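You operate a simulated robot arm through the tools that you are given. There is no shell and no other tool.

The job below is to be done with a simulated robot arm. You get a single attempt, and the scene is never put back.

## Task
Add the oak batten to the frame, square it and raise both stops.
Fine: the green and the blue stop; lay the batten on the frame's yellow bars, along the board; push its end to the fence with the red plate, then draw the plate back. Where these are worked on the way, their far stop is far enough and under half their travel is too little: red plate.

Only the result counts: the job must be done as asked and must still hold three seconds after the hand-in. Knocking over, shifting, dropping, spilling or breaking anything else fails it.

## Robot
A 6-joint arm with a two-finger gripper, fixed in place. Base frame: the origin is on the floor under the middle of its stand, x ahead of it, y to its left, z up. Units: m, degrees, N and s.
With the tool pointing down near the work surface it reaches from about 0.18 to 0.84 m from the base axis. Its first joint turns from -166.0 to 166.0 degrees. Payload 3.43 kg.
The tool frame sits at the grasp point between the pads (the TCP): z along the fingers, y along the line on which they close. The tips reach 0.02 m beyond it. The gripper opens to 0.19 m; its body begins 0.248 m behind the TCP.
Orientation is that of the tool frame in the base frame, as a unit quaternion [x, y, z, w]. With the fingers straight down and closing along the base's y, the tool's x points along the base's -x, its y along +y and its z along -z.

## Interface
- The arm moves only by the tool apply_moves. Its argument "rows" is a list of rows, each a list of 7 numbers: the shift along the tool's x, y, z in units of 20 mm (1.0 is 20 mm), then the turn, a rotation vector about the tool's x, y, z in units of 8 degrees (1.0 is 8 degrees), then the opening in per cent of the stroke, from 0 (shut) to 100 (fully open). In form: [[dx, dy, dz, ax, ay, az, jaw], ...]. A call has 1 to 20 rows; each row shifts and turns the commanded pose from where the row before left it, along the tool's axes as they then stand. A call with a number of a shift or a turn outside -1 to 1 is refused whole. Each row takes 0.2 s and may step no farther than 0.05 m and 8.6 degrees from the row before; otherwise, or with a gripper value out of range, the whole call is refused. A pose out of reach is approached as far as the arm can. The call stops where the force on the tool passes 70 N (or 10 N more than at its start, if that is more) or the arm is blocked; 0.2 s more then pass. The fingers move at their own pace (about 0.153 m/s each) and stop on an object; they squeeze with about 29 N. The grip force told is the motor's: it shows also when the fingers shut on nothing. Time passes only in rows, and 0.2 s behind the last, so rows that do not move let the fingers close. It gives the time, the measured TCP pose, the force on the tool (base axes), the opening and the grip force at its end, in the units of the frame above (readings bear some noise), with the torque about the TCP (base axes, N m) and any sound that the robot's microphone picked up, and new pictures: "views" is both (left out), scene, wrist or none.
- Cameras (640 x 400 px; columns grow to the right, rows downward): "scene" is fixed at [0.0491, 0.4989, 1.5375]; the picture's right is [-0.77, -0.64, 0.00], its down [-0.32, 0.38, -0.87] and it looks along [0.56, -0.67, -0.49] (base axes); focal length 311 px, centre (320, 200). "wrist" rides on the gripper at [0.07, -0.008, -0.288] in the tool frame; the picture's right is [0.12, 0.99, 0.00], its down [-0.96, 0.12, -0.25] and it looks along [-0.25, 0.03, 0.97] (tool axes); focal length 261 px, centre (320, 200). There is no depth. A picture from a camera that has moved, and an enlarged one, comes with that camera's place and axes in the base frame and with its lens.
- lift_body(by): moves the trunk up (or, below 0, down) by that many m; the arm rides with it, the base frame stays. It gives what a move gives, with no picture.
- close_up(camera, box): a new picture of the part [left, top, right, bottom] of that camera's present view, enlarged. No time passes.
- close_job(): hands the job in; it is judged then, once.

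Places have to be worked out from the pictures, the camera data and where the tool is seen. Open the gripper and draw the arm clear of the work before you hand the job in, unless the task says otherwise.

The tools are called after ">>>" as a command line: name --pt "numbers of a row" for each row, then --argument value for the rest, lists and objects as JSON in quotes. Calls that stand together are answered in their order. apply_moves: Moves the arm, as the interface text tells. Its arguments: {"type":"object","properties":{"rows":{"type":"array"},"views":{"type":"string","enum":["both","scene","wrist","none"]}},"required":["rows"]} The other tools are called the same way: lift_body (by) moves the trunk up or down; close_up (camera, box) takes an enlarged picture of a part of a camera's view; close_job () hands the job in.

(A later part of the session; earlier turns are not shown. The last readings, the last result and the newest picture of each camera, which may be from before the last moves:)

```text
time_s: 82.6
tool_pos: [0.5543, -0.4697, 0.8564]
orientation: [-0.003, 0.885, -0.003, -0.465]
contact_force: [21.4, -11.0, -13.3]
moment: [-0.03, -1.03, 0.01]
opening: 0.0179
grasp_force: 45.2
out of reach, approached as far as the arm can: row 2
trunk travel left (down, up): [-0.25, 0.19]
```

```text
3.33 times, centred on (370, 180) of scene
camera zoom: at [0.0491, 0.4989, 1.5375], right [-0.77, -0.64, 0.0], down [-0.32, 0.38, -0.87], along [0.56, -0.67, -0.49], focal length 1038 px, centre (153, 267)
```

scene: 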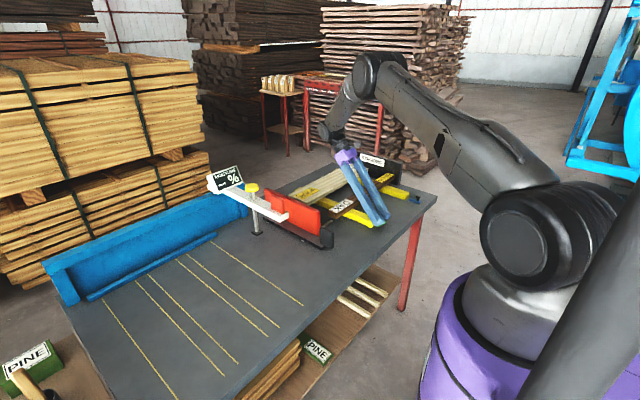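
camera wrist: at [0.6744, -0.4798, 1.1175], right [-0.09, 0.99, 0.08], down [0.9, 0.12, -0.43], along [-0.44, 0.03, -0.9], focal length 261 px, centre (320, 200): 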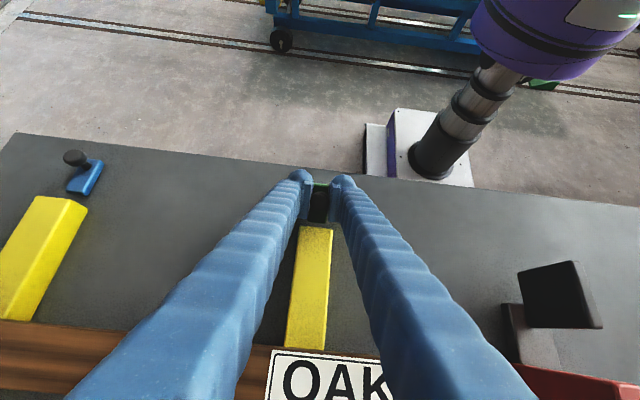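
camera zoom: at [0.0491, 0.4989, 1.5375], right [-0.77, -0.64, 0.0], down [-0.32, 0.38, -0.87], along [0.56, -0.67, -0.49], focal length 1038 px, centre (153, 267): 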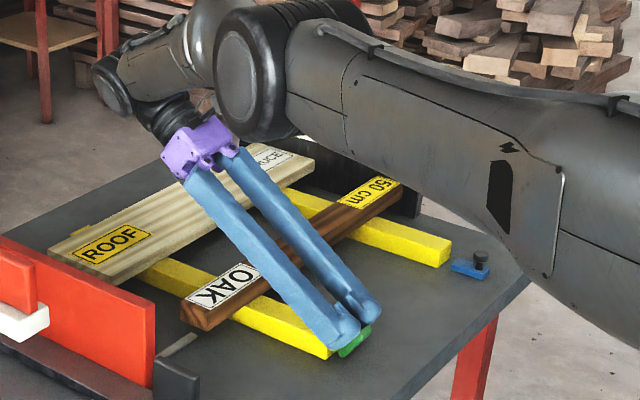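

The arm has reached its limit near 55° of hand tilt, with the stop turned about that far. I ease off slightly, loosen the fingers a little, and see whether the stop stays by itself.

>>> apply_moves --pt "0.06 0 0.1 0 -0.35 0 0" --pt "0 0 0 0 0 0 0" --views "none"

>>> apply_moves --pt "0 0 0 0 0 0 14" --pt "0 0 0 0 0 0 18" --pt "0 0 0 0 0 0 18"

>>> close_up --camera "scene" --box '[350, 180, 430, 240]'

>>> close_up --camera "wrist" --box '[240, 120, 400, 280]'

```text
time_s: 83.2
tool_pos: [0.5475, -0.4699, 0.8552]
orientation: [0.0, 0.895, 0.001, -0.447]
contact_force: [19.3, -25.6, -7.9]
moment: [-0.12, -0.91, -0.07]
opening: 0.0172
grasp_force: 45.1
trunk travel left (down, up): [-0.25, 0.19]
```

```text
time_s: 84.0
tool_pos: [0.5472, -0.4668, 0.8563]
orientation: [0.0, 0.894, 0.002, -0.447]
contact_force: [-0.5, -0.3, -0.1]
moment: [0.01, 0.02, 0.02]
opening: 0.0343
grasp_force: 0.1
trunk travel left (down, up): [-0.25, 0.19]
camera wrist: at [0.7352, -0.4765, 1.0849], right [-0.07, 0.99, 0.1], down [0.77, 0.12, -0.62], along [-0.63, 0.03, -0.78], focal length 261 px, centre (320, 200)
```

scene: 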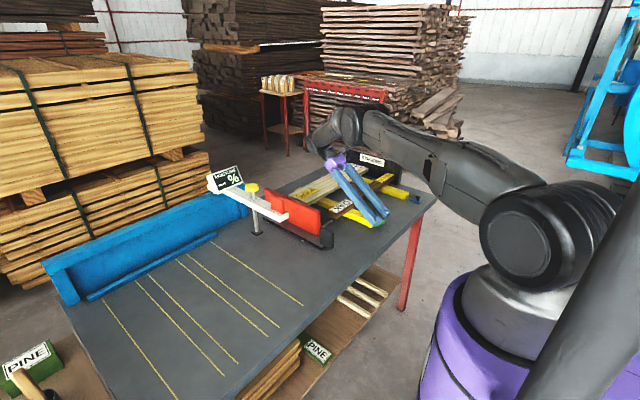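
wrist: 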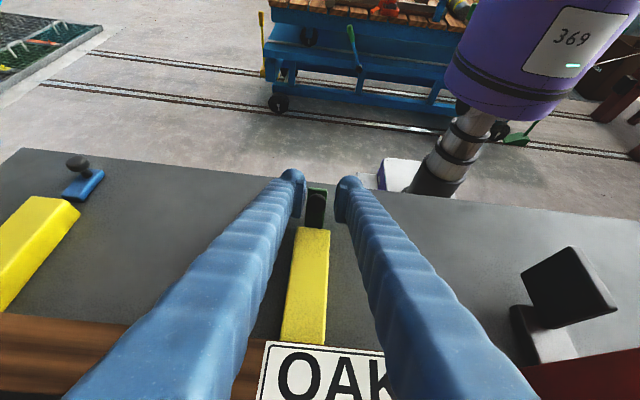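

```text
6.67 times, centred on (390, 210) of scene
camera zoom: at [0.0491, 0.4989, 1.5375], right [-0.77, -0.64, 0.0], down [-0.32, 0.38, -0.87], along [0.56, -0.67, -0.49], focal length 2076 px, centre (-147, 133)
```

zoom: 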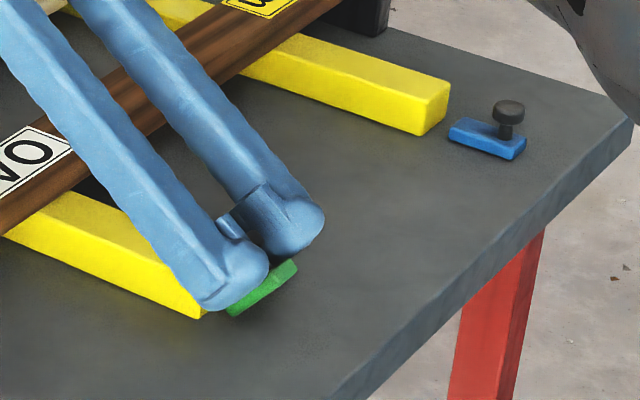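

```text
2.50 times, centred on (320, 200) of wrist
camera zoom: at [0.7352, -0.4765, 1.0849], right [-0.07, 0.99, 0.1], down [0.77, 0.12, -0.62], along [-0.63, 0.03, -0.78], focal length 652 px, centre (320, 200)
```

zoom: 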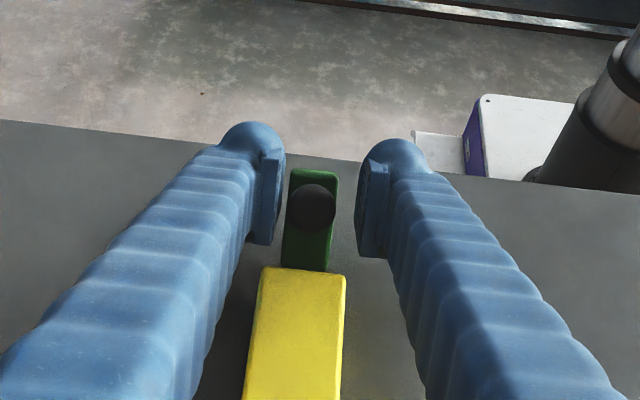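

The stop stays at about 53° on its own friction, so I don't need to hold it. I lift the open fingers straight up off the knob, untilt the hand, and will then finish by pushing its underside toward +x.

>>> apply_moves --pt "0 -0.1 0 0 0 0 25" --pt "0.4 0 -0.3 0 0 0 25" --pt "0.8 0 -0.6 0 0 0 25" --pt "0.8 0 -0.6 0 0 0 25" --pt "0.8 0 -0.6 0 0 0 25" --pt "0 0 0 0 -0.95 0 25" --pt "0 0 0 0 -0.95 0 25" --pt "0 0 0 0 -0.95 0 25" --pt "0 0 0 0 -0.95 0 25" --pt "0 0 0 0 -0.95 0 25" --pt "0 0 0 0 -0.95 0 25" --pt "0 0 0 0 -0.95 0 25"

>>> close_up --camera "scene" --box '[350, 180, 430, 240]'

>>> close_up --camera "wrist" --box '[240, 120, 400, 280]'

```text
time_s: 86.6
tool_pos: [0.5471, -0.4686, 0.9266]
orientation: [-0.001, 1.0, 0.001, 0.001]
contact_force: [-0.3, -0.4, -0.3]
moment: [0.04, -0.07, -0.01]
opening: 0.0473
grasp_force: 0.1
trunk travel left (down, up): [-0.25, 0.19]
camera wrist: at [0.4761, -0.4784, 1.2141], right [-0.12, 0.99, 0.0], down [0.96, 0.12, 0.25], along [0.25, 0.03, -0.97], focal length 261 px, centre (320, 200)
```

scene: 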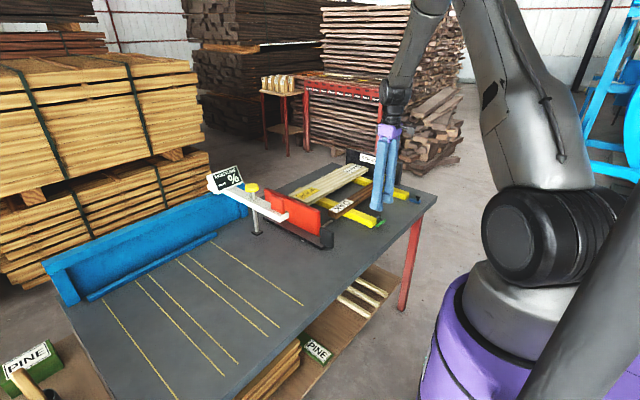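
wrist: 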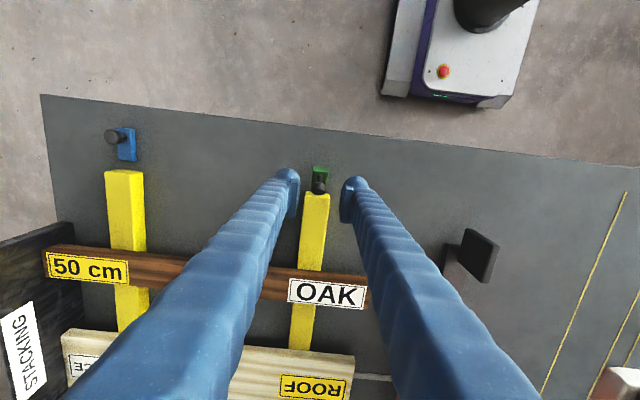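

```text
6.67 times, centred on (390, 210) of scene
camera zoom: at [0.0491, 0.4989, 1.5375], right [-0.77, -0.64, 0.0], down [-0.32, 0.38, -0.87], along [0.56, -0.67, -0.49], focal length 2076 px, centre (-147, 133)
```

zoom: 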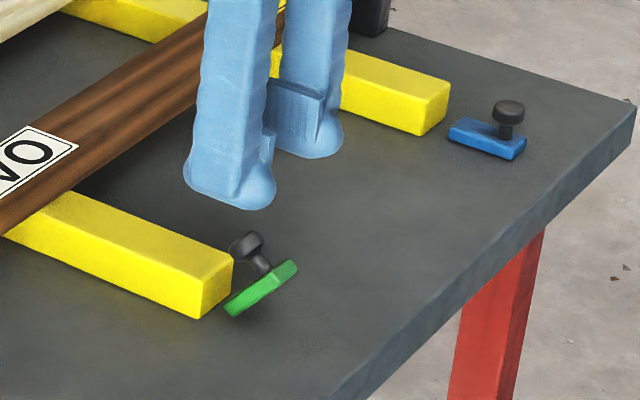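

```text
2.50 times, centred on (320, 200) of wrist
camera zoom: at [0.4761, -0.4784, 1.2141], right [-0.12, 0.99, 0.0], down [0.96, 0.12, 0.25], along [0.25, 0.03, -0.97], focal length 652 px, centre (320, 200)
```

zoom: 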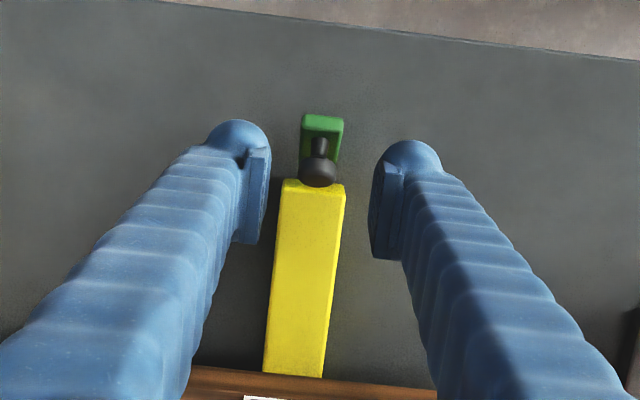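

The green stop stands at about 53° with its knob near the bar end. I close the fingers, go round to its -x side, and lower to push its free end over.

>>> apply_moves --pt "0.95 -0.05 0 0 0 0 0" --pt "0.95 -0.05 0 0 0 0 0" --pt "0.95 0 0 0 0 0 0" --pt "0.95 0 0 0 0 0 0" --pt "0 0 0.846 0 0 0 0" --pt "0 0 0.846 0 0 0 0" --pt "0 0 0.846 0 0 0 0" --pt "0 0 0.846 0 0 0 0" --pt "0 0 0.846 0 0 0 0" --pt "-0.5 0 0 0 0 0 0" --views "none"

>>> close_up --camera "scene" --box '[350, 180, 430, 240]'

>>> close_up --camera "wrist" --box '[240, 120, 400, 280]'

```text
time_s: 88.8
tool_pos: [0.4816, -0.4717, 0.8426]
orientation: [0.0, 1.0, 0.001, -0.001]
contact_force: [0.2, -0.8, -0.2]
moment: [0.04, 0.02, 0.0]
opening: 0.0
grasp_force: 28.9
trunk travel left (down, up): [-0.25, 0.19]
```

```text
6.67 times, centred on (390, 210) of scene
camera zoom: at [0.0491, 0.4989, 1.5375], right [-0.77, -0.64, 0.0], down [-0.32, 0.38, -0.87], along [0.56, -0.67, -0.49], focal length 2076 px, centre (-147, 133)
```

zoom: 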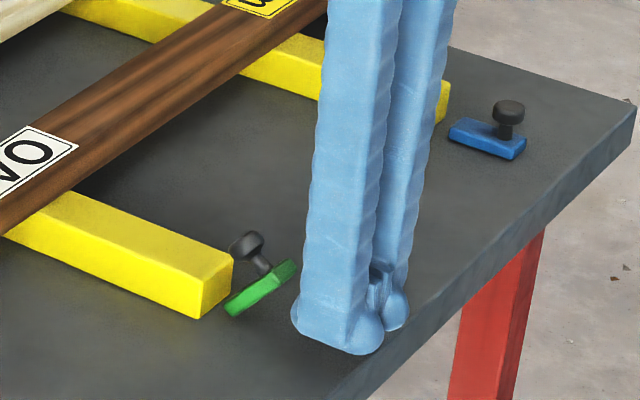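

```text
2.50 times, centred on (320, 200) of wrist
camera zoom: at [0.4105, -0.4809, 1.1295], right [-0.12, 0.99, 0.0], down [0.96, 0.12, 0.25], along [0.25, 0.03, -0.97], focal length 652 px, centre (320, 200)
```

zoom: 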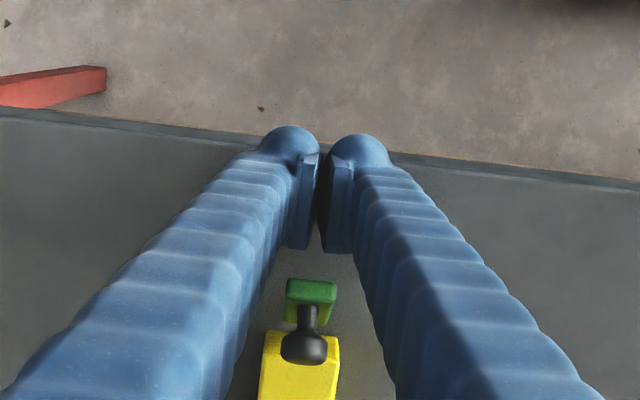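

The fingers stand behind the raised stop. I push toward +x in small steps.

>>> apply_moves --pt "-0.4 0 0 0 0 0 0" --pt "-0.4 0 0 0 0 0 0" --pt "-0.3 0 0 0 0 0 0" --views "none"

>>> close_up --camera "scene" --box '[350, 180, 430, 240]'

```text
time_s: 89.6
tool_pos: [0.5048, -0.4717, 0.8429]
orientation: [0.0, 1.0, 0.001, 0.001]
contact_force: [-0.1, 0.1, 0.5]
moment: [-0.01, -0.05, 0.0]
opening: 0.0
grasp_force: 34.5
trunk travel left (down, up): [-0.25, 0.19]
```

```text
6.67 times, centred on (390, 210) of scene
camera zoom: at [0.0491, 0.4989, 1.5375], right [-0.77, -0.64, 0.0], down [-0.32, 0.38, -0.87], along [0.56, -0.67, -0.49], focal length 2076 px, centre (-147, 133)
```

zoom: 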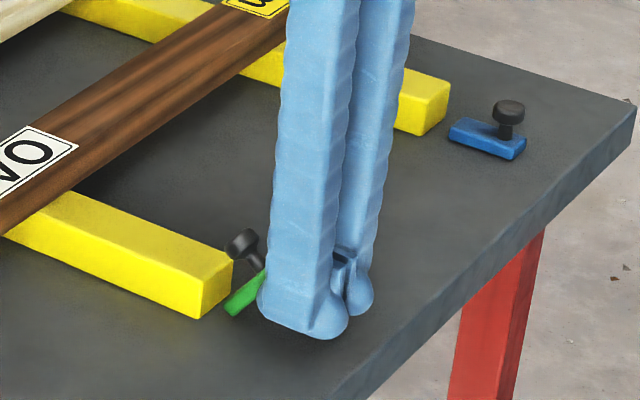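

>>> apply_moves --pt "-0.3 0 0 0 0 0 0" --pt "-0.3 0 0 0 0 0 0" --views "none"

>>> close_up --camera "scene" --box '[350, 180, 430, 240]'

```text
time_s: 90.2
tool_pos: [0.5157, -0.4702, 0.8426]
orientation: [0.001, 1.0, 0.001, 0.0]
contact_force: [-0.2, 0.1, 0.7]
moment: [0.0, 0.0, 0.01]
opening: 0.0
grasp_force: 34.3
trunk travel left (down, up): [-0.25, 0.19]
```

```text
6.67 times, centred on (390, 210) of scene
camera zoom: at [0.0491, 0.4989, 1.5375], right [-0.77, -0.64, 0.0], down [-0.32, 0.38, -0.87], along [0.56, -0.67, -0.49], focal length 2076 px, centre (-147, 133)
```

zoom: 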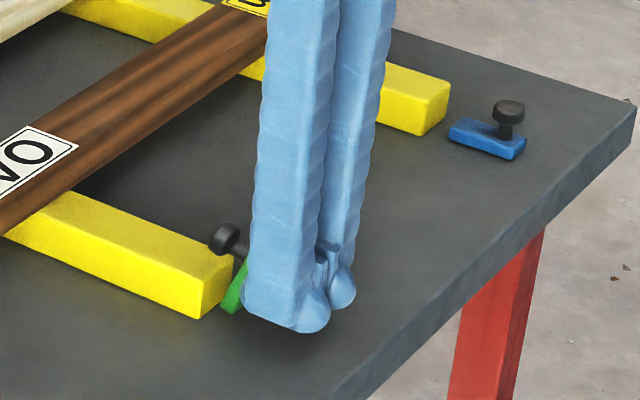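

The stop is turning further up with hardly any force. I continue in 4 mm steps until it comes against its end.

>>> apply_moves --pt "-0.2 0 0 0 0 0 0" --pt "-0.2 0 0 0 0 0 0" --views "none"

>>> close_up --camera "scene" --box '[350, 180, 430, 240]'

>>> apply_moves --pt "-0.2 0 0 0 0 0 0" --views "none"

>>> close_up --camera "scene" --box '[350, 180, 430, 240]'

```text
time_s: 90.8
tool_pos: [0.5249, -0.4714, 0.8423]
orientation: [0.0, 1.0, 0.002, 0.001]
contact_force: [-0.2, 0.3, 0.8]
moment: [-0.02, 0.01, -0.01]
opening: 0.0
grasp_force: 34.2
trunk travel left (down, up): [-0.25, 0.19]
```

```text
6.67 times, centred on (390, 210) of scene
camera zoom: at [0.0491, 0.4989, 1.5375], right [-0.77, -0.64, 0.0], down [-0.32, 0.38, -0.87], along [0.56, -0.67, -0.49], focal length 2076 px, centre (-147, 133)
```

zoom: 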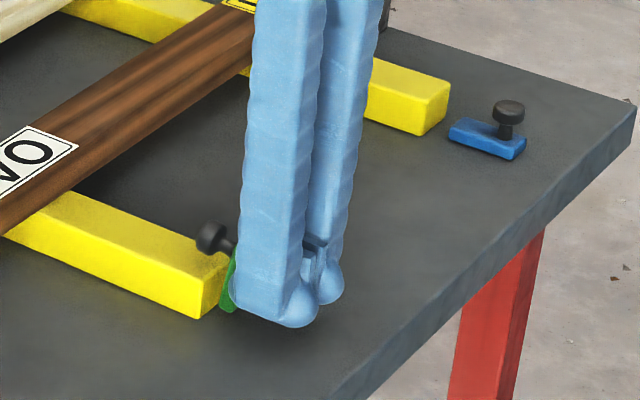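

```text
time_s: 91.2
tool_pos: [0.5284, -0.4716, 0.8417]
orientation: [0.0, 1.0, 0.001, 0.0]
contact_force: [-0.2, -0.4, -0.1]
moment: [0.02, 0.03, 0.02]
opening: 0.0001
grasp_force: 34.5
trunk travel left (down, up): [-0.25, 0.19]
```

```text
6.67 times, centred on (390, 210) of scene
camera zoom: at [0.0491, 0.4989, 1.5375], right [-0.77, -0.64, 0.0], down [-0.32, 0.38, -0.87], along [0.56, -0.67, -0.49], focal length 2076 px, centre (-147, 133)
```

zoom: 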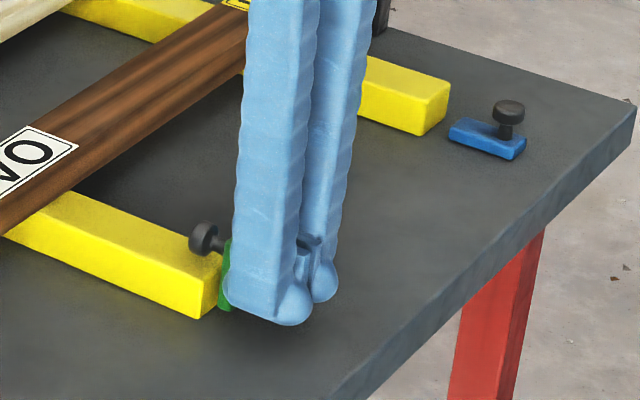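

The stop is nearly upright and still without resistance. I add 3 mm steps until I feel its end.

>>> apply_moves --pt "-0.15 0 0 0 0 0 0" --views "none"

>>> apply_moves --pt "-0.1 0 0 0 0 0 0" --views "none"

>>> close_up --camera "scene" --box '[350, 180, 430, 240]'

```text
time_s: 91.6
tool_pos: [0.531, -0.4703, 0.8427]
orientation: [0.001, 1.0, 0.002, 0.0]
contact_force: [-4.9, -1.2, 1.4]
moment: [0.07, 0.02, -0.04]
opening: 0.0061
grasp_force: 34.8
trunk travel left (down, up): [-0.25, 0.19]
```

```text
time_s: 92.0
tool_pos: [0.5297, -0.4702, 0.843]
orientation: [0.0, 1.0, 0.002, 0.0]
contact_force: [-16.1, -2.8, 2.3]
moment: [0.02, 0.1, -0.06]
opening: 0.0061
grasp_force: 34.0
trunk travel left (down, up): [-0.25, 0.19]
```

```text
6.67 times, centred on (390, 210) of scene
camera zoom: at [0.0491, 0.4989, 1.5375], right [-0.77, -0.64, 0.0], down [-0.32, 0.38, -0.87], along [0.56, -0.67, -0.49], focal length 2076 px, centre (-147, 133)
```

zoom: 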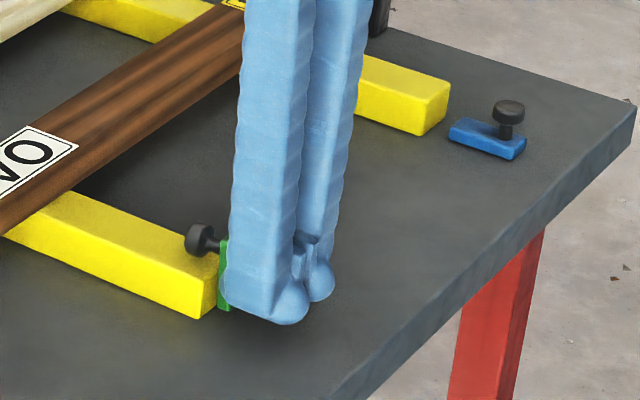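

The push force rose to 16 N, so the green stop is upright against its end. I withdraw the fingers toward -x and check that it stays.

>>> apply_moves --pt "0.25 0 0 0 0 0 0" --pt "0.5 0 0 0 0 0 0" --pt "1 0 0 0 0 0 0" --pt "0.5 0 0 0 0 0 0" --pt "0 0 -1 0 0 0 0" --pt "0 0 -1 0 0 0 0" --pt "0 0 -1 0 0 0 0" --pt "0 0 -1 0 0 0 0"

>>> close_up --camera "scene" --box '[350, 180, 430, 240]'

>>> close_up --camera "wrist" --box '[200, 150, 440, 390]'

```text
time_s: 93.8
tool_pos: [0.4881, -0.4718, 0.9233]
orientation: [-0.001, 1.0, 0.002, -0.001]
contact_force: [-0.8, 0.1, 0.2]
moment: [-0.01, -0.04, 0.01]
opening: 0.0001
grasp_force: 34.4
trunk travel left (down, up): [-0.25, 0.19]
camera wrist: at [0.4173, -0.4816, 1.2091], right [-0.12, 0.99, 0.0], down [0.96, 0.12, 0.25], along [0.25, 0.03, -0.97], focal length 261 px, centre (320, 200)
```

scene: 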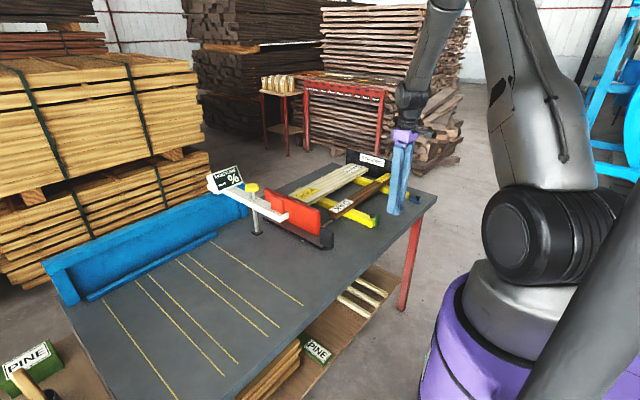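
wrist: 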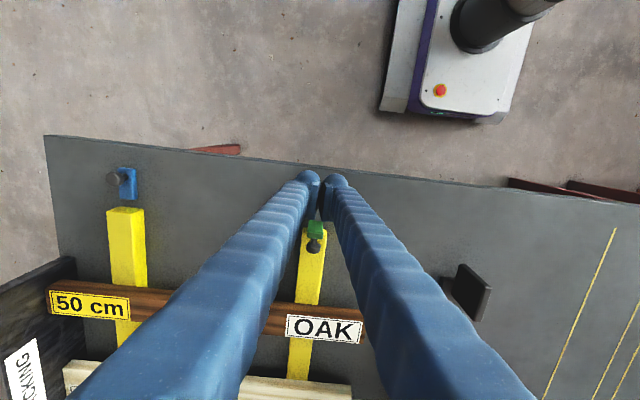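

```text
6.67 times, centred on (390, 210) of scene
camera zoom: at [0.0491, 0.4989, 1.5375], right [-0.77, -0.64, 0.0], down [-0.32, 0.38, -0.87], along [0.56, -0.67, -0.49], focal length 2076 px, centre (-147, 133)
```

zoom: 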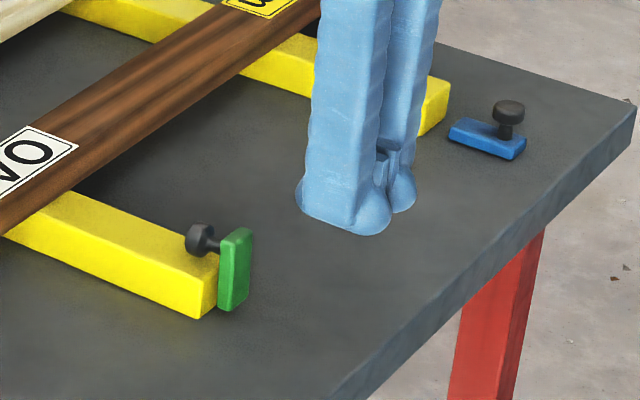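

```text
1.67 times, centred on (320, 270) of wrist
camera zoom: at [0.4173, -0.4816, 1.2091], right [-0.12, 0.99, 0.0], down [0.96, 0.12, 0.25], along [0.25, 0.03, -0.97], focal length 434 px, centre (320, 83)
```

zoom: 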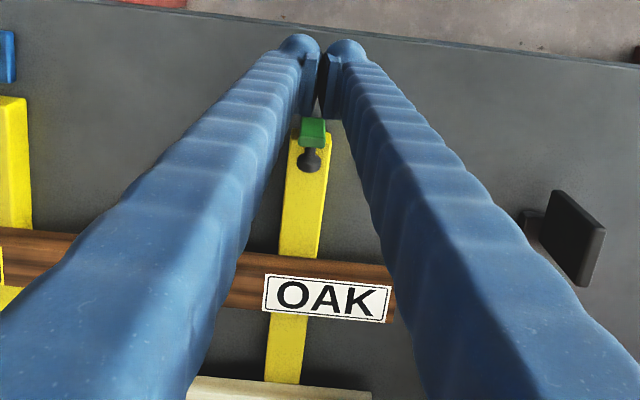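

The green stop stands upright by itself at the bar's end. Next is the blue stop, near (0.517, -0.771), which is at the edge of reach. I move toward -y and lean the hand 28° so the wrist stays nearer the base.

>>> apply_moves --pt "0 -1 -0.2 0 0 0 30" --pt "0 -1 -0.2 0 0 0 30" --pt "0 -1 -0.2 0 0 0 30" --pt "0 -1 -0.2 0 0 0 30" --pt "0 -1 -0.2 0 0 0 30" --pt "0 -1 0 0 0 0 30" --pt "0 -1 0 0 0 0 30" --pt "0 -1 0 0 0 0 30" --pt "0 -1 0 0 0 0 30" --pt "0 0 0 0 -0.875 0 30" --pt "0 0 0 0 -0.875 0 30" --pt "0 0 0 0 -0.875 0 30" --pt "0 0 0 0 -0.875 0 30"

>>> close_up --camera "wrist" --box '[120, 100, 440, 300]'

```text
time_s: 96.6
tool_pos: [0.4879, -0.653, 0.9422]
orientation: [0.0, 0.97, 0.002, 0.243]
contact_force: [0.9, 0.4, -0.3]
moment: [-0.01, -0.05, 0.0]
opening: 0.0572
grasp_force: 0.2
trunk travel left (down, up): [-0.25, 0.19]
camera wrist: at [0.2898, -0.6618, 1.162], right [-0.1, 0.99, -0.05], down [0.73, 0.11, 0.67], along [0.67, 0.03, -0.74], focal length 261 px, centre (320, 200)
```

scene: 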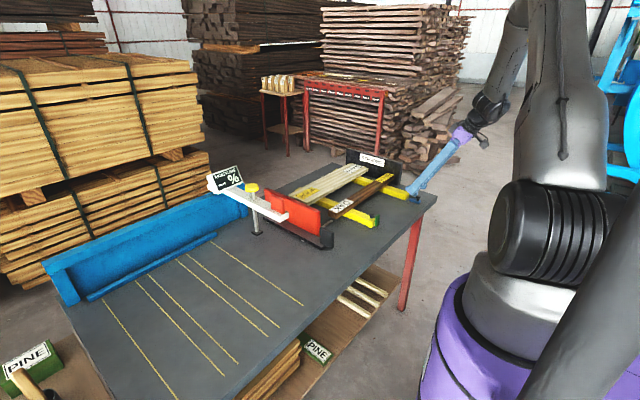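
wrist: 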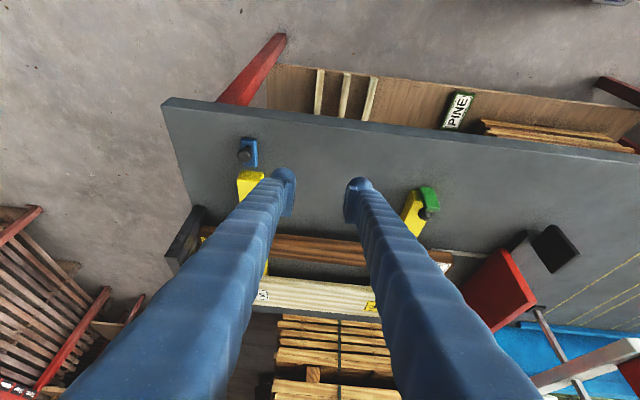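

```text
2.00 times, centred on (280, 200) of wrist
camera zoom: at [0.2898, -0.6618, 1.162], right [-0.1, 0.99, -0.05], down [0.73, 0.11, 0.67], along [0.67, 0.03, -0.74], focal length 521 px, centre (400, 200)
```

zoom: 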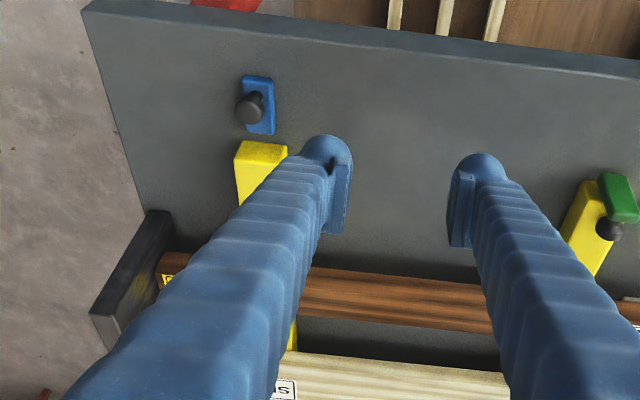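

The lean is clean at 28°, and the blue knob now measures (0.513–0.516, -0.770). I move over to it and stop about 5 cm short along the finger axis to check alignment.

>>> apply_moves --pt "0 -0.98 0 0 0 0 30" --pt "0 -0.98 0 0 0 0 30" --pt "0 -0.98 0 0 0 0 30" --pt "0 -0.98 0 0 0 0 30" --pt "0 -0.98 0 0 0 0 30" --pt "0 -0.98 0 0 0 0 30" --pt "0.48 0 0.897 0 0 0 30" --pt "0.48 0 0.897 0 0 0 30" --pt "0.48 0 0.897 0 0 0 30"

>>> close_up --camera "wrist" --box '[240, 100, 400, 260]'

>>> close_up --camera "scene" --box '[370, 160, 440, 220]'

```text
time_s: 98.6
tool_pos: [0.4874, -0.7697, 0.8805]
orientation: [0.001, 0.97, 0.0, 0.243]
contact_force: [-0.1, -0.1, 0.3]
moment: [-0.01, 0.02, -0.01]
opening: 0.057
grasp_force: 0.1
trunk travel left (down, up): [-0.25, 0.19]
camera wrist: at [0.2896, -0.779, 1.1009], right [-0.11, 0.99, -0.05], down [0.73, 0.11, 0.67], along [0.67, 0.03, -0.74], focal length 261 px, centre (320, 200)
```

scene: 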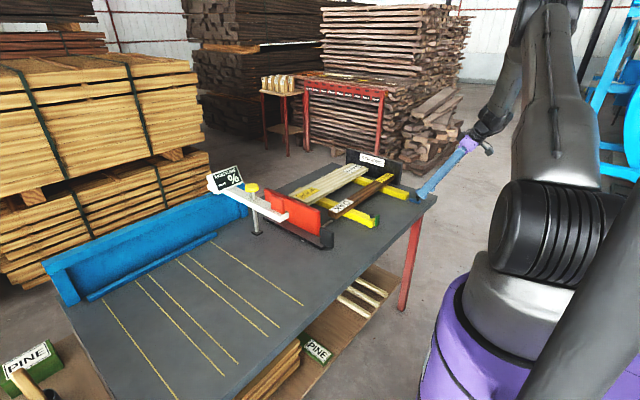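
wrist: 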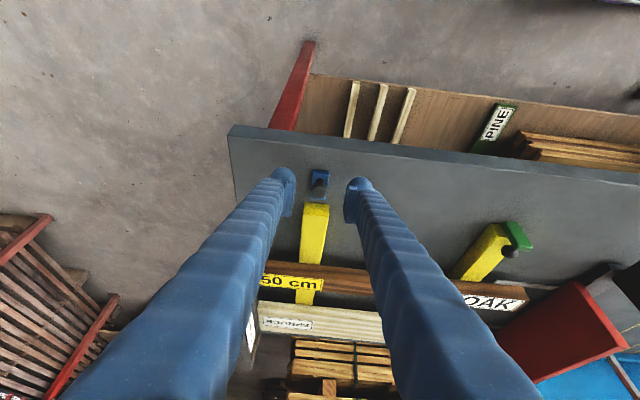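

```text
2.50 times, centred on (320, 180) of wrist
camera zoom: at [0.2896, -0.779, 1.1009], right [-0.11, 0.99, -0.05], down [0.73, 0.11, 0.67], along [0.67, 0.03, -0.74], focal length 652 px, centre (320, 250)
```

zoom: 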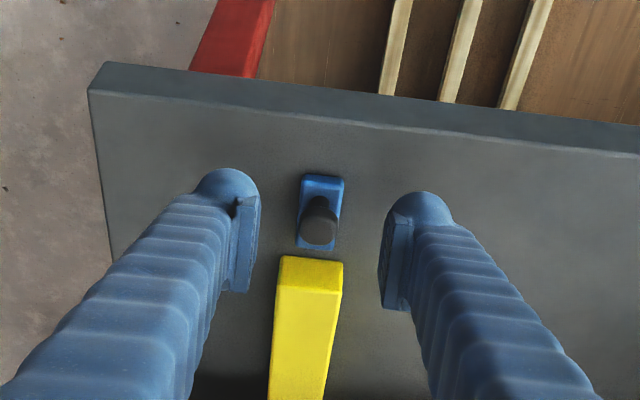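

```text
6.67 times, centred on (405, 190) of scene
camera zoom: at [0.0491, 0.4989, 1.5375], right [-0.77, -0.64, 0.0], down [-0.32, 0.38, -0.87], along [0.56, -0.67, -0.49], focal length 2076 px, centre (-247, 267)
```

zoom: 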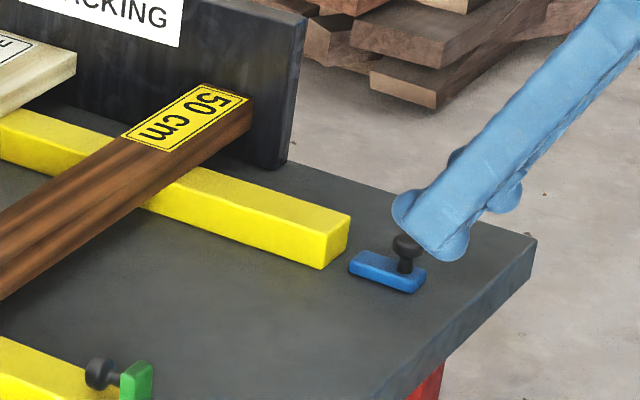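

The knob sits centred between the pads along the finger axis. I advance 5 cm along it to the grip depth and check for contact.

>>> apply_moves --pt "-0.02 -0.02 0.833 0 0 0 30" --pt "-0.02 -0.02 0.833 0 0 0 30" --pt "-0.02 0 0.833 0 0 0 30" --pt "0 0 0 0 0 0 30" --views "none"

>>> close_up --camera "wrist" --box '[240, 100, 400, 260]'

>>> close_up --camera "scene" --box '[380, 170, 430, 212]'

```text
time_s: 99.6
tool_pos: [0.5128, -0.7704, 0.8355]
orientation: [0.0, 0.97, 0.001, 0.243]
contact_force: [-0.1, -1.0, -1.0]
moment: [0.01, 0.01, 0.0]
opening: 0.0568
grasp_force: 0.1
trunk travel left (down, up): [-0.25, 0.19]
```

```text
2.50 times, centred on (320, 180) of wrist
camera zoom: at [0.3149, -0.7809, 1.0563], right [-0.11, 0.99, -0.05], down [0.73, 0.11, 0.67], along [0.67, 0.03, -0.74], focal length 652 px, centre (320, 250)
```

zoom: 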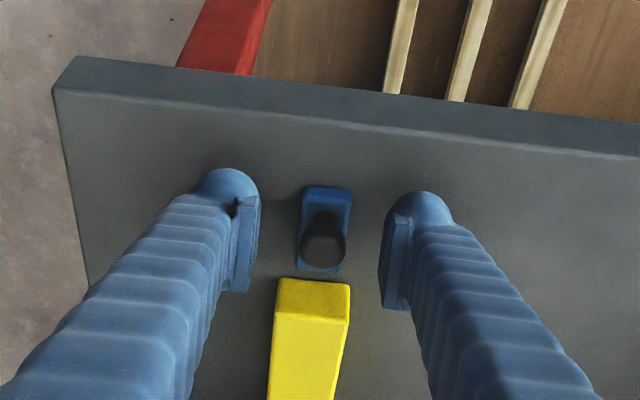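

```text
9.52 times, centred on (405, 191) of scene
camera zoom: at [0.0491, 0.4989, 1.5375], right [-0.77, -0.64, 0.0], down [-0.32, 0.38, -0.87], along [0.56, -0.67, -0.49], focal length 2965 px, centre (-490, 286)
```

zoom: 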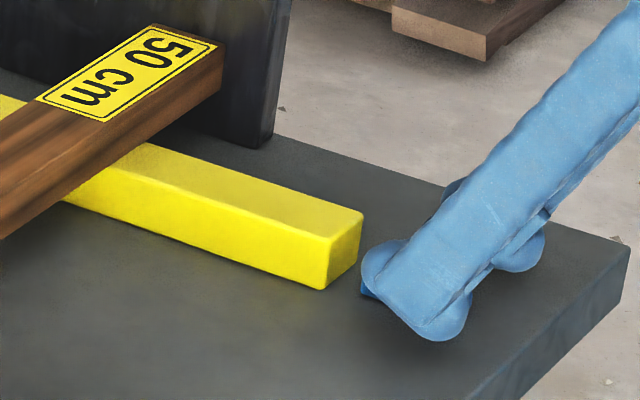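

The knob is centred between the pads with no contact yet. I close the fingers on it.

>>> apply_moves --pt "0 0 0 0 0 0 0" --pt "0 0 0 0 0 0 0" --pt "0 0 0 0 0 0 0" --views "none"

>>> close_up --camera "scene" --box '[380, 170, 430, 212]'

>>> close_up --camera "wrist" --box '[240, 100, 400, 260]'

```text
time_s: 100.4
tool_pos: [0.5123, -0.7702, 0.8351]
orientation: [0.0, 0.97, 0.002, 0.242]
contact_force: [0.6, 11.3, -1.4]
moment: [0.1, 0.07, 0.06]
opening: 0.021
grasp_force: 45.2
trunk travel left (down, up): [-0.25, 0.19]
```

```text
9.52 times, centred on (405, 191) of scene
camera zoom: at [0.0491, 0.4989, 1.5375], right [-0.77, -0.64, 0.0], down [-0.32, 0.38, -0.87], along [0.56, -0.67, -0.49], focal length 2965 px, centre (-490, 286)
```

zoom: 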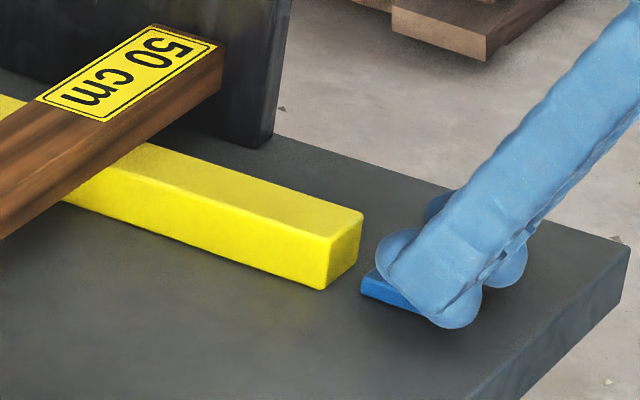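

```text
2.50 times, centred on (320, 180) of wrist
camera zoom: at [0.3151, -0.78, 1.0562], right [-0.11, 0.99, -0.05], down [0.73, 0.11, 0.67], along [0.67, 0.03, -0.74], focal length 652 px, centre (320, 250)
```

zoom: 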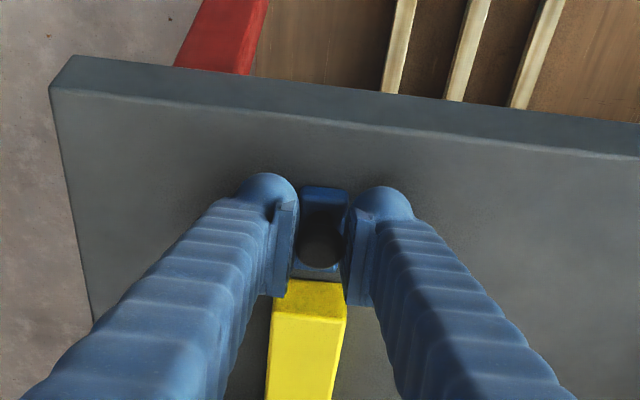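

The grip is firm at 21 mm and 45 N. I start the same hinge-centred rotation here, 4° per row, and check forces after two rows.

>>> apply_moves --pt "-0.155 0 -0.091 0 0.5 0 0" --pt "-0.155 0 -0.091 0 0.5 0 0" --views "none"

>>> close_up --camera "scene" --box '[380, 170, 430, 212]'

```text
time_s: 101.0
tool_pos: [0.5165, -0.7699, 0.842]
orientation: [0.0, 0.985, 0.002, 0.174]
contact_force: [3.3, 9.3, -7.6]
moment: [0.0, 0.2, 0.24]
opening: 0.021
grasp_force: 44.5
trunk travel left (down, up): [-0.25, 0.19]
```

```text
9.52 times, centred on (405, 191) of scene
camera zoom: at [0.0491, 0.4989, 1.5375], right [-0.77, -0.64, 0.0], down [-0.32, 0.38, -0.87], along [0.56, -0.67, -0.49], focal length 2965 px, centre (-490, 286)
```

zoom: 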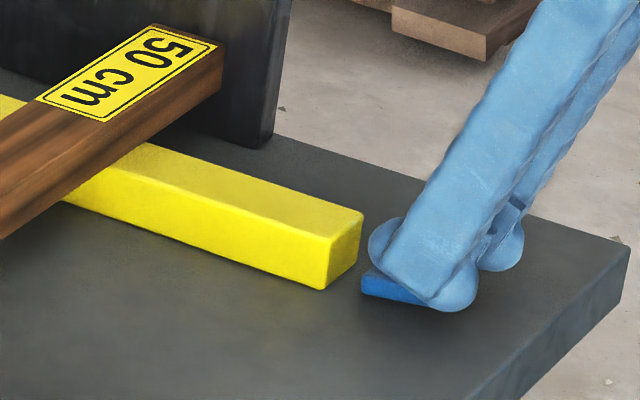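

The blue stop follows, with small forces. I continue the arc in steps, watching the reach.

>>> apply_moves --pt "-0.15 0 -0.075 0 0.5 0 0" --pt "-0.155 0 -0.083 0 0.5 0 0" --pt "-0.155 0 -0.083 0 0.5 0 0" --views "none"

>>> apply_moves --pt "-0.155 0 -0.083 0 0.5 0 0" --pt "-0.155 0 -0.083 0 0.5 0 0" --views "none"

>>> close_up --camera "scene" --box '[380, 170, 430, 212]'

```text
time_s: 101.8
tool_pos: [0.525, -0.7696, 0.8499]
orientation: [0.0, 0.997, 0.001, 0.071]
contact_force: [5.3, 7.0, -0.9]
moment: [-0.11, -0.19, 0.34]
opening: 0.0209
grasp_force: 44.7
trunk travel left (down, up): [-0.25, 0.19]
```

```text
time_s: 102.4
tool_pos: [0.5306, -0.7708, 0.855]
orientation: [0.001, 1.0, 0.0, 0.002]
contact_force: [10.9, 4.1, 8.8]
moment: [-0.2, -0.75, 0.22]
opening: 0.0208
grasp_force: 45.1
trunk travel left (down, up): [-0.25, 0.19]
```

```text
9.52 times, centred on (405, 191) of scene
camera zoom: at [0.0491, 0.4989, 1.5375], right [-0.77, -0.64, 0.0], down [-0.32, 0.38, -0.87], along [0.56, -0.67, -0.49], focal length 2965 px, centre (-490, 286)
```

zoom: 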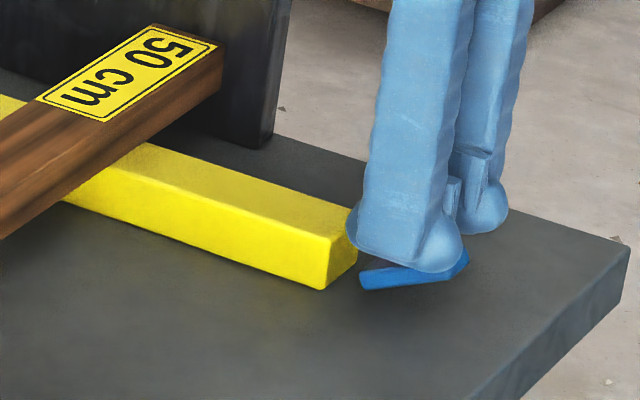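

The blue stop is at about 28° with the hand vertical and still in reach. I correct the arc slightly and go on, two rows at a time.

>>> apply_moves --pt "-0.19 0 -0.13 0 0.5 0 0" --pt "-0.165 0 -0.107 0 0.5 0 0" --views "none"

>>> apply_moves --pt "-0.165 0 -0.107 0 0.5 0 0" --views "none"

>>> close_up --camera "scene" --box '[380, 170, 430, 212]'

```text
time_s: 103.0
tool_pos: [0.5368, -0.7701, 0.8581]
orientation: [-0.002, 0.998, 0.0, -0.069]
contact_force: [8.9, -0.5, 6.8]
moment: [-0.23, -0.6, 0.29]
opening: 0.0204
grasp_force: 44.8
trunk travel left (down, up): [-0.25, 0.19]
```

```text
time_s: 103.4
tool_pos: [0.5407, -0.7708, 0.8596]
orientation: [0.0, 0.995, 0.001, -0.104]
contact_force: [10.7, -3.4, 3.5]
moment: [-0.21, -0.73, 0.23]
opening: 0.0202
grasp_force: 45.3
trunk travel left (down, up): [-0.25, 0.19]
```

```text
9.52 times, centred on (405, 191) of scene
camera zoom: at [0.0491, 0.4989, 1.5375], right [-0.77, -0.64, 0.0], down [-0.32, 0.38, -0.87], along [0.56, -0.67, -0.49], focal length 2965 px, centre (-490, 286)
```

zoom: 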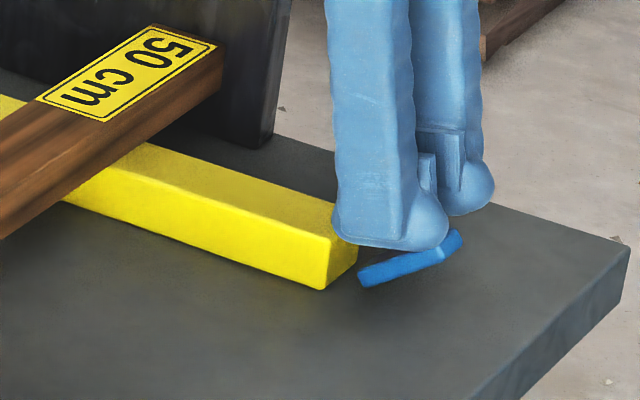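

The stop is at about 40° and still in reach. I continue one or two rows at a time.

>>> apply_moves --pt "-0.19 0 -0.107 0 0.5 0 0" --views "none"

>>> apply_moves --pt "-0.175 0 -0.1 0 0.5 0 0" --views "none"

>>> close_up --camera "scene" --box '[380, 170, 430, 212]'

```text
time_s: 103.8
tool_pos: [0.5431, -0.7697, 0.8615]
orientation: [0.001, 0.99, 0.001, -0.138]
contact_force: [6.1, -0.7, 4.3]
moment: [-0.2, -0.43, 0.17]
opening: 0.0195
grasp_force: 44.8
trunk travel left (down, up): [-0.25, 0.19]
```

```text
time_s: 104.2
tool_pos: [0.5457, -0.7687, 0.864]
orientation: [0.0, 0.986, -0.005, -0.169]
contact_force: [19.7, -51.6, 8.6]
moment: [-0.61, -1.34, 0.17]
opening: 0.0199
grasp_force: 45.1
out of reach, approached as far as the arm can: row 1
trunk travel left (down, up): [-0.25, 0.19]
```

```text
9.52 times, centred on (405, 191) of scene
camera zoom: at [0.0491, 0.4989, 1.5375], right [-0.77, -0.64, 0.0], down [-0.32, 0.38, -0.87], along [0.56, -0.67, -0.49], focal length 2965 px, centre (-490, 286)
```

zoom: 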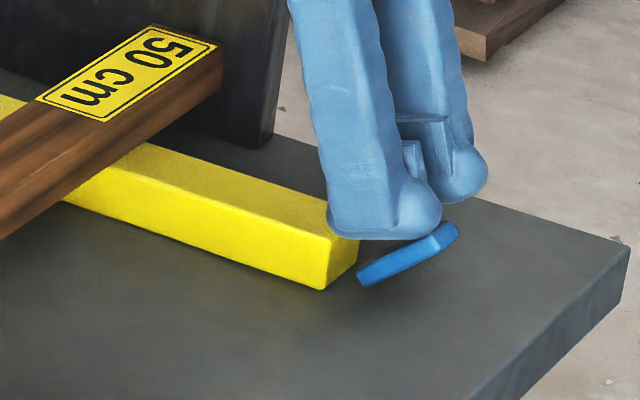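

The arm reached its limit with the blue stop at about 45°. I back off one step to take out the side force, then open the fingers.

>>> apply_moves --pt "0.1 0 0.06 0 -0.3 0 0" --pt "0 0 0 0 0 0 0" --views "none"

```text
time_s: 104.8
tool_pos: [0.5403, -0.769, 0.8644]
orientation: [0.0, 0.989, -0.003, -0.149]
contact_force: [12.2, -62.6, 19.5]
moment: [-0.84, -0.99, -0.01]
opening: 0.0193
grasp_force: 45.3
trunk travel left (down, up): [-0.25, 0.19]
```

A side force of about 60 N remains because the commanded point shifted in y. I relieve it with a 5 mm correction toward -y before opening.

>>> apply_moves --pt "0.05 -0.13 0.03 0 -0.1 0 0" --pt "0.05 -0.12 0 0 0 0 0" --views "none"

```text
time_s: 105.4
tool_pos: [0.5393, -0.7689, 0.8632]
orientation: [0.0, 0.99, -0.001, -0.143]
contact_force: [13.4, -40.0, 25.9]
moment: [-0.62, -1.27, 0.09]
opening: 0.0189
grasp_force: 45.4
trunk travel left (down, up): [-0.25, 0.19]
```

The side force fell to 40 N. I correct a bit more in y and raise slightly.

>>> apply_moves --pt "-0.02 -0.18 -0.1 0 0 0 0" --pt "0 0 0 0 0 0 0" --views "none"

```text
time_s: 106.0
tool_pos: [0.5399, -0.7705, 0.8643]
orientation: [0.0, 0.989, 0.003, -0.145]
contact_force: [15.8, -20.5, 21.8]
moment: [-0.29, -1.26, 0.0]
opening: 0.0191
grasp_force: 45.1
trunk travel left (down, up): [-0.25, 0.19]
```

The forces are moderate now. I open the fingers and check that the blue stop stays.

>>> apply_moves --pt "0 0 0 0 0 0 16" --pt "0 0 0 0 0 0 25" --pt "0 0 0 0 0 0 25"

>>> close_up --camera "scene" --box '[380, 170, 430, 212]'

>>> close_up --camera "wrist" --box '[240, 100, 400, 260]'

```text
time_s: 106.8
tool_pos: [0.5391, -0.7697, 0.8628]
orientation: [-0.001, 0.989, 0.001, -0.146]
contact_force: [-0.1, -0.1, 0.2]
moment: [0.06, 0.0, -0.03]
opening: 0.0474
grasp_force: 0.0
trunk travel left (down, up): [-0.25, 0.19]
camera wrist: at [0.5551, -0.7801, 1.1583], right [-0.11, 0.99, 0.04], down [0.99, 0.12, -0.04], along [-0.04, 0.03, -1.0], focal length 261 px, centre (320, 200)
```

scene: 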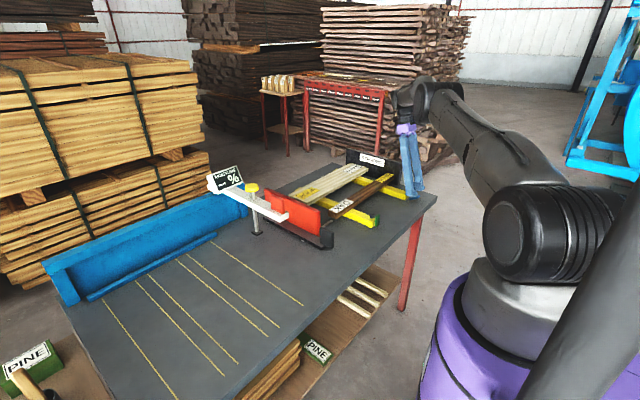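
wrist: 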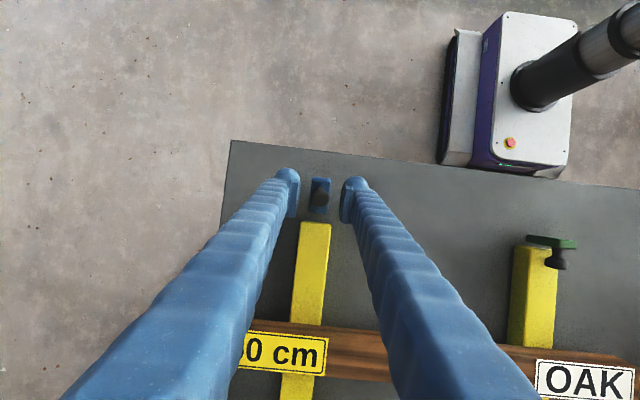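

```text
9.52 times, centred on (405, 191) of scene
camera zoom: at [0.0491, 0.4989, 1.5375], right [-0.77, -0.64, 0.0], down [-0.32, 0.38, -0.87], along [0.56, -0.67, -0.49], focal length 2965 px, centre (-490, 286)
```

zoom: 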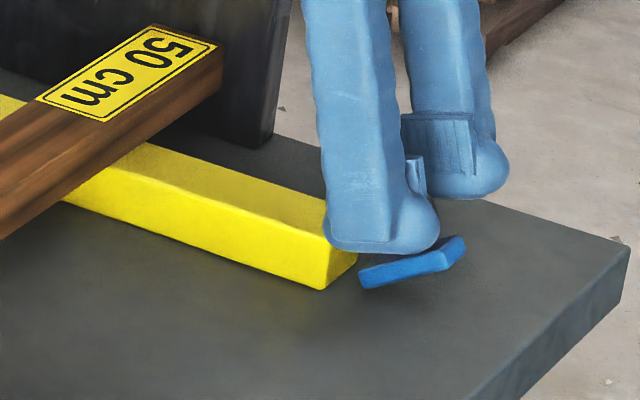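

```text
2.50 times, centred on (320, 180) of wrist
camera zoom: at [0.5551, -0.7801, 1.1583], right [-0.11, 0.99, 0.04], down [0.99, 0.12, -0.04], along [-0.04, 0.03, -1.0], focal length 652 px, centre (320, 250)
```

zoom: 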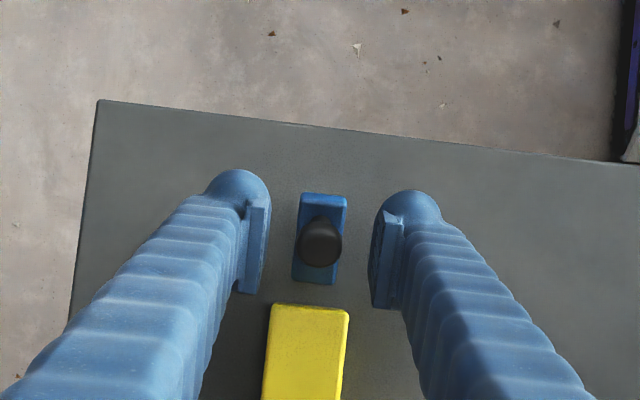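

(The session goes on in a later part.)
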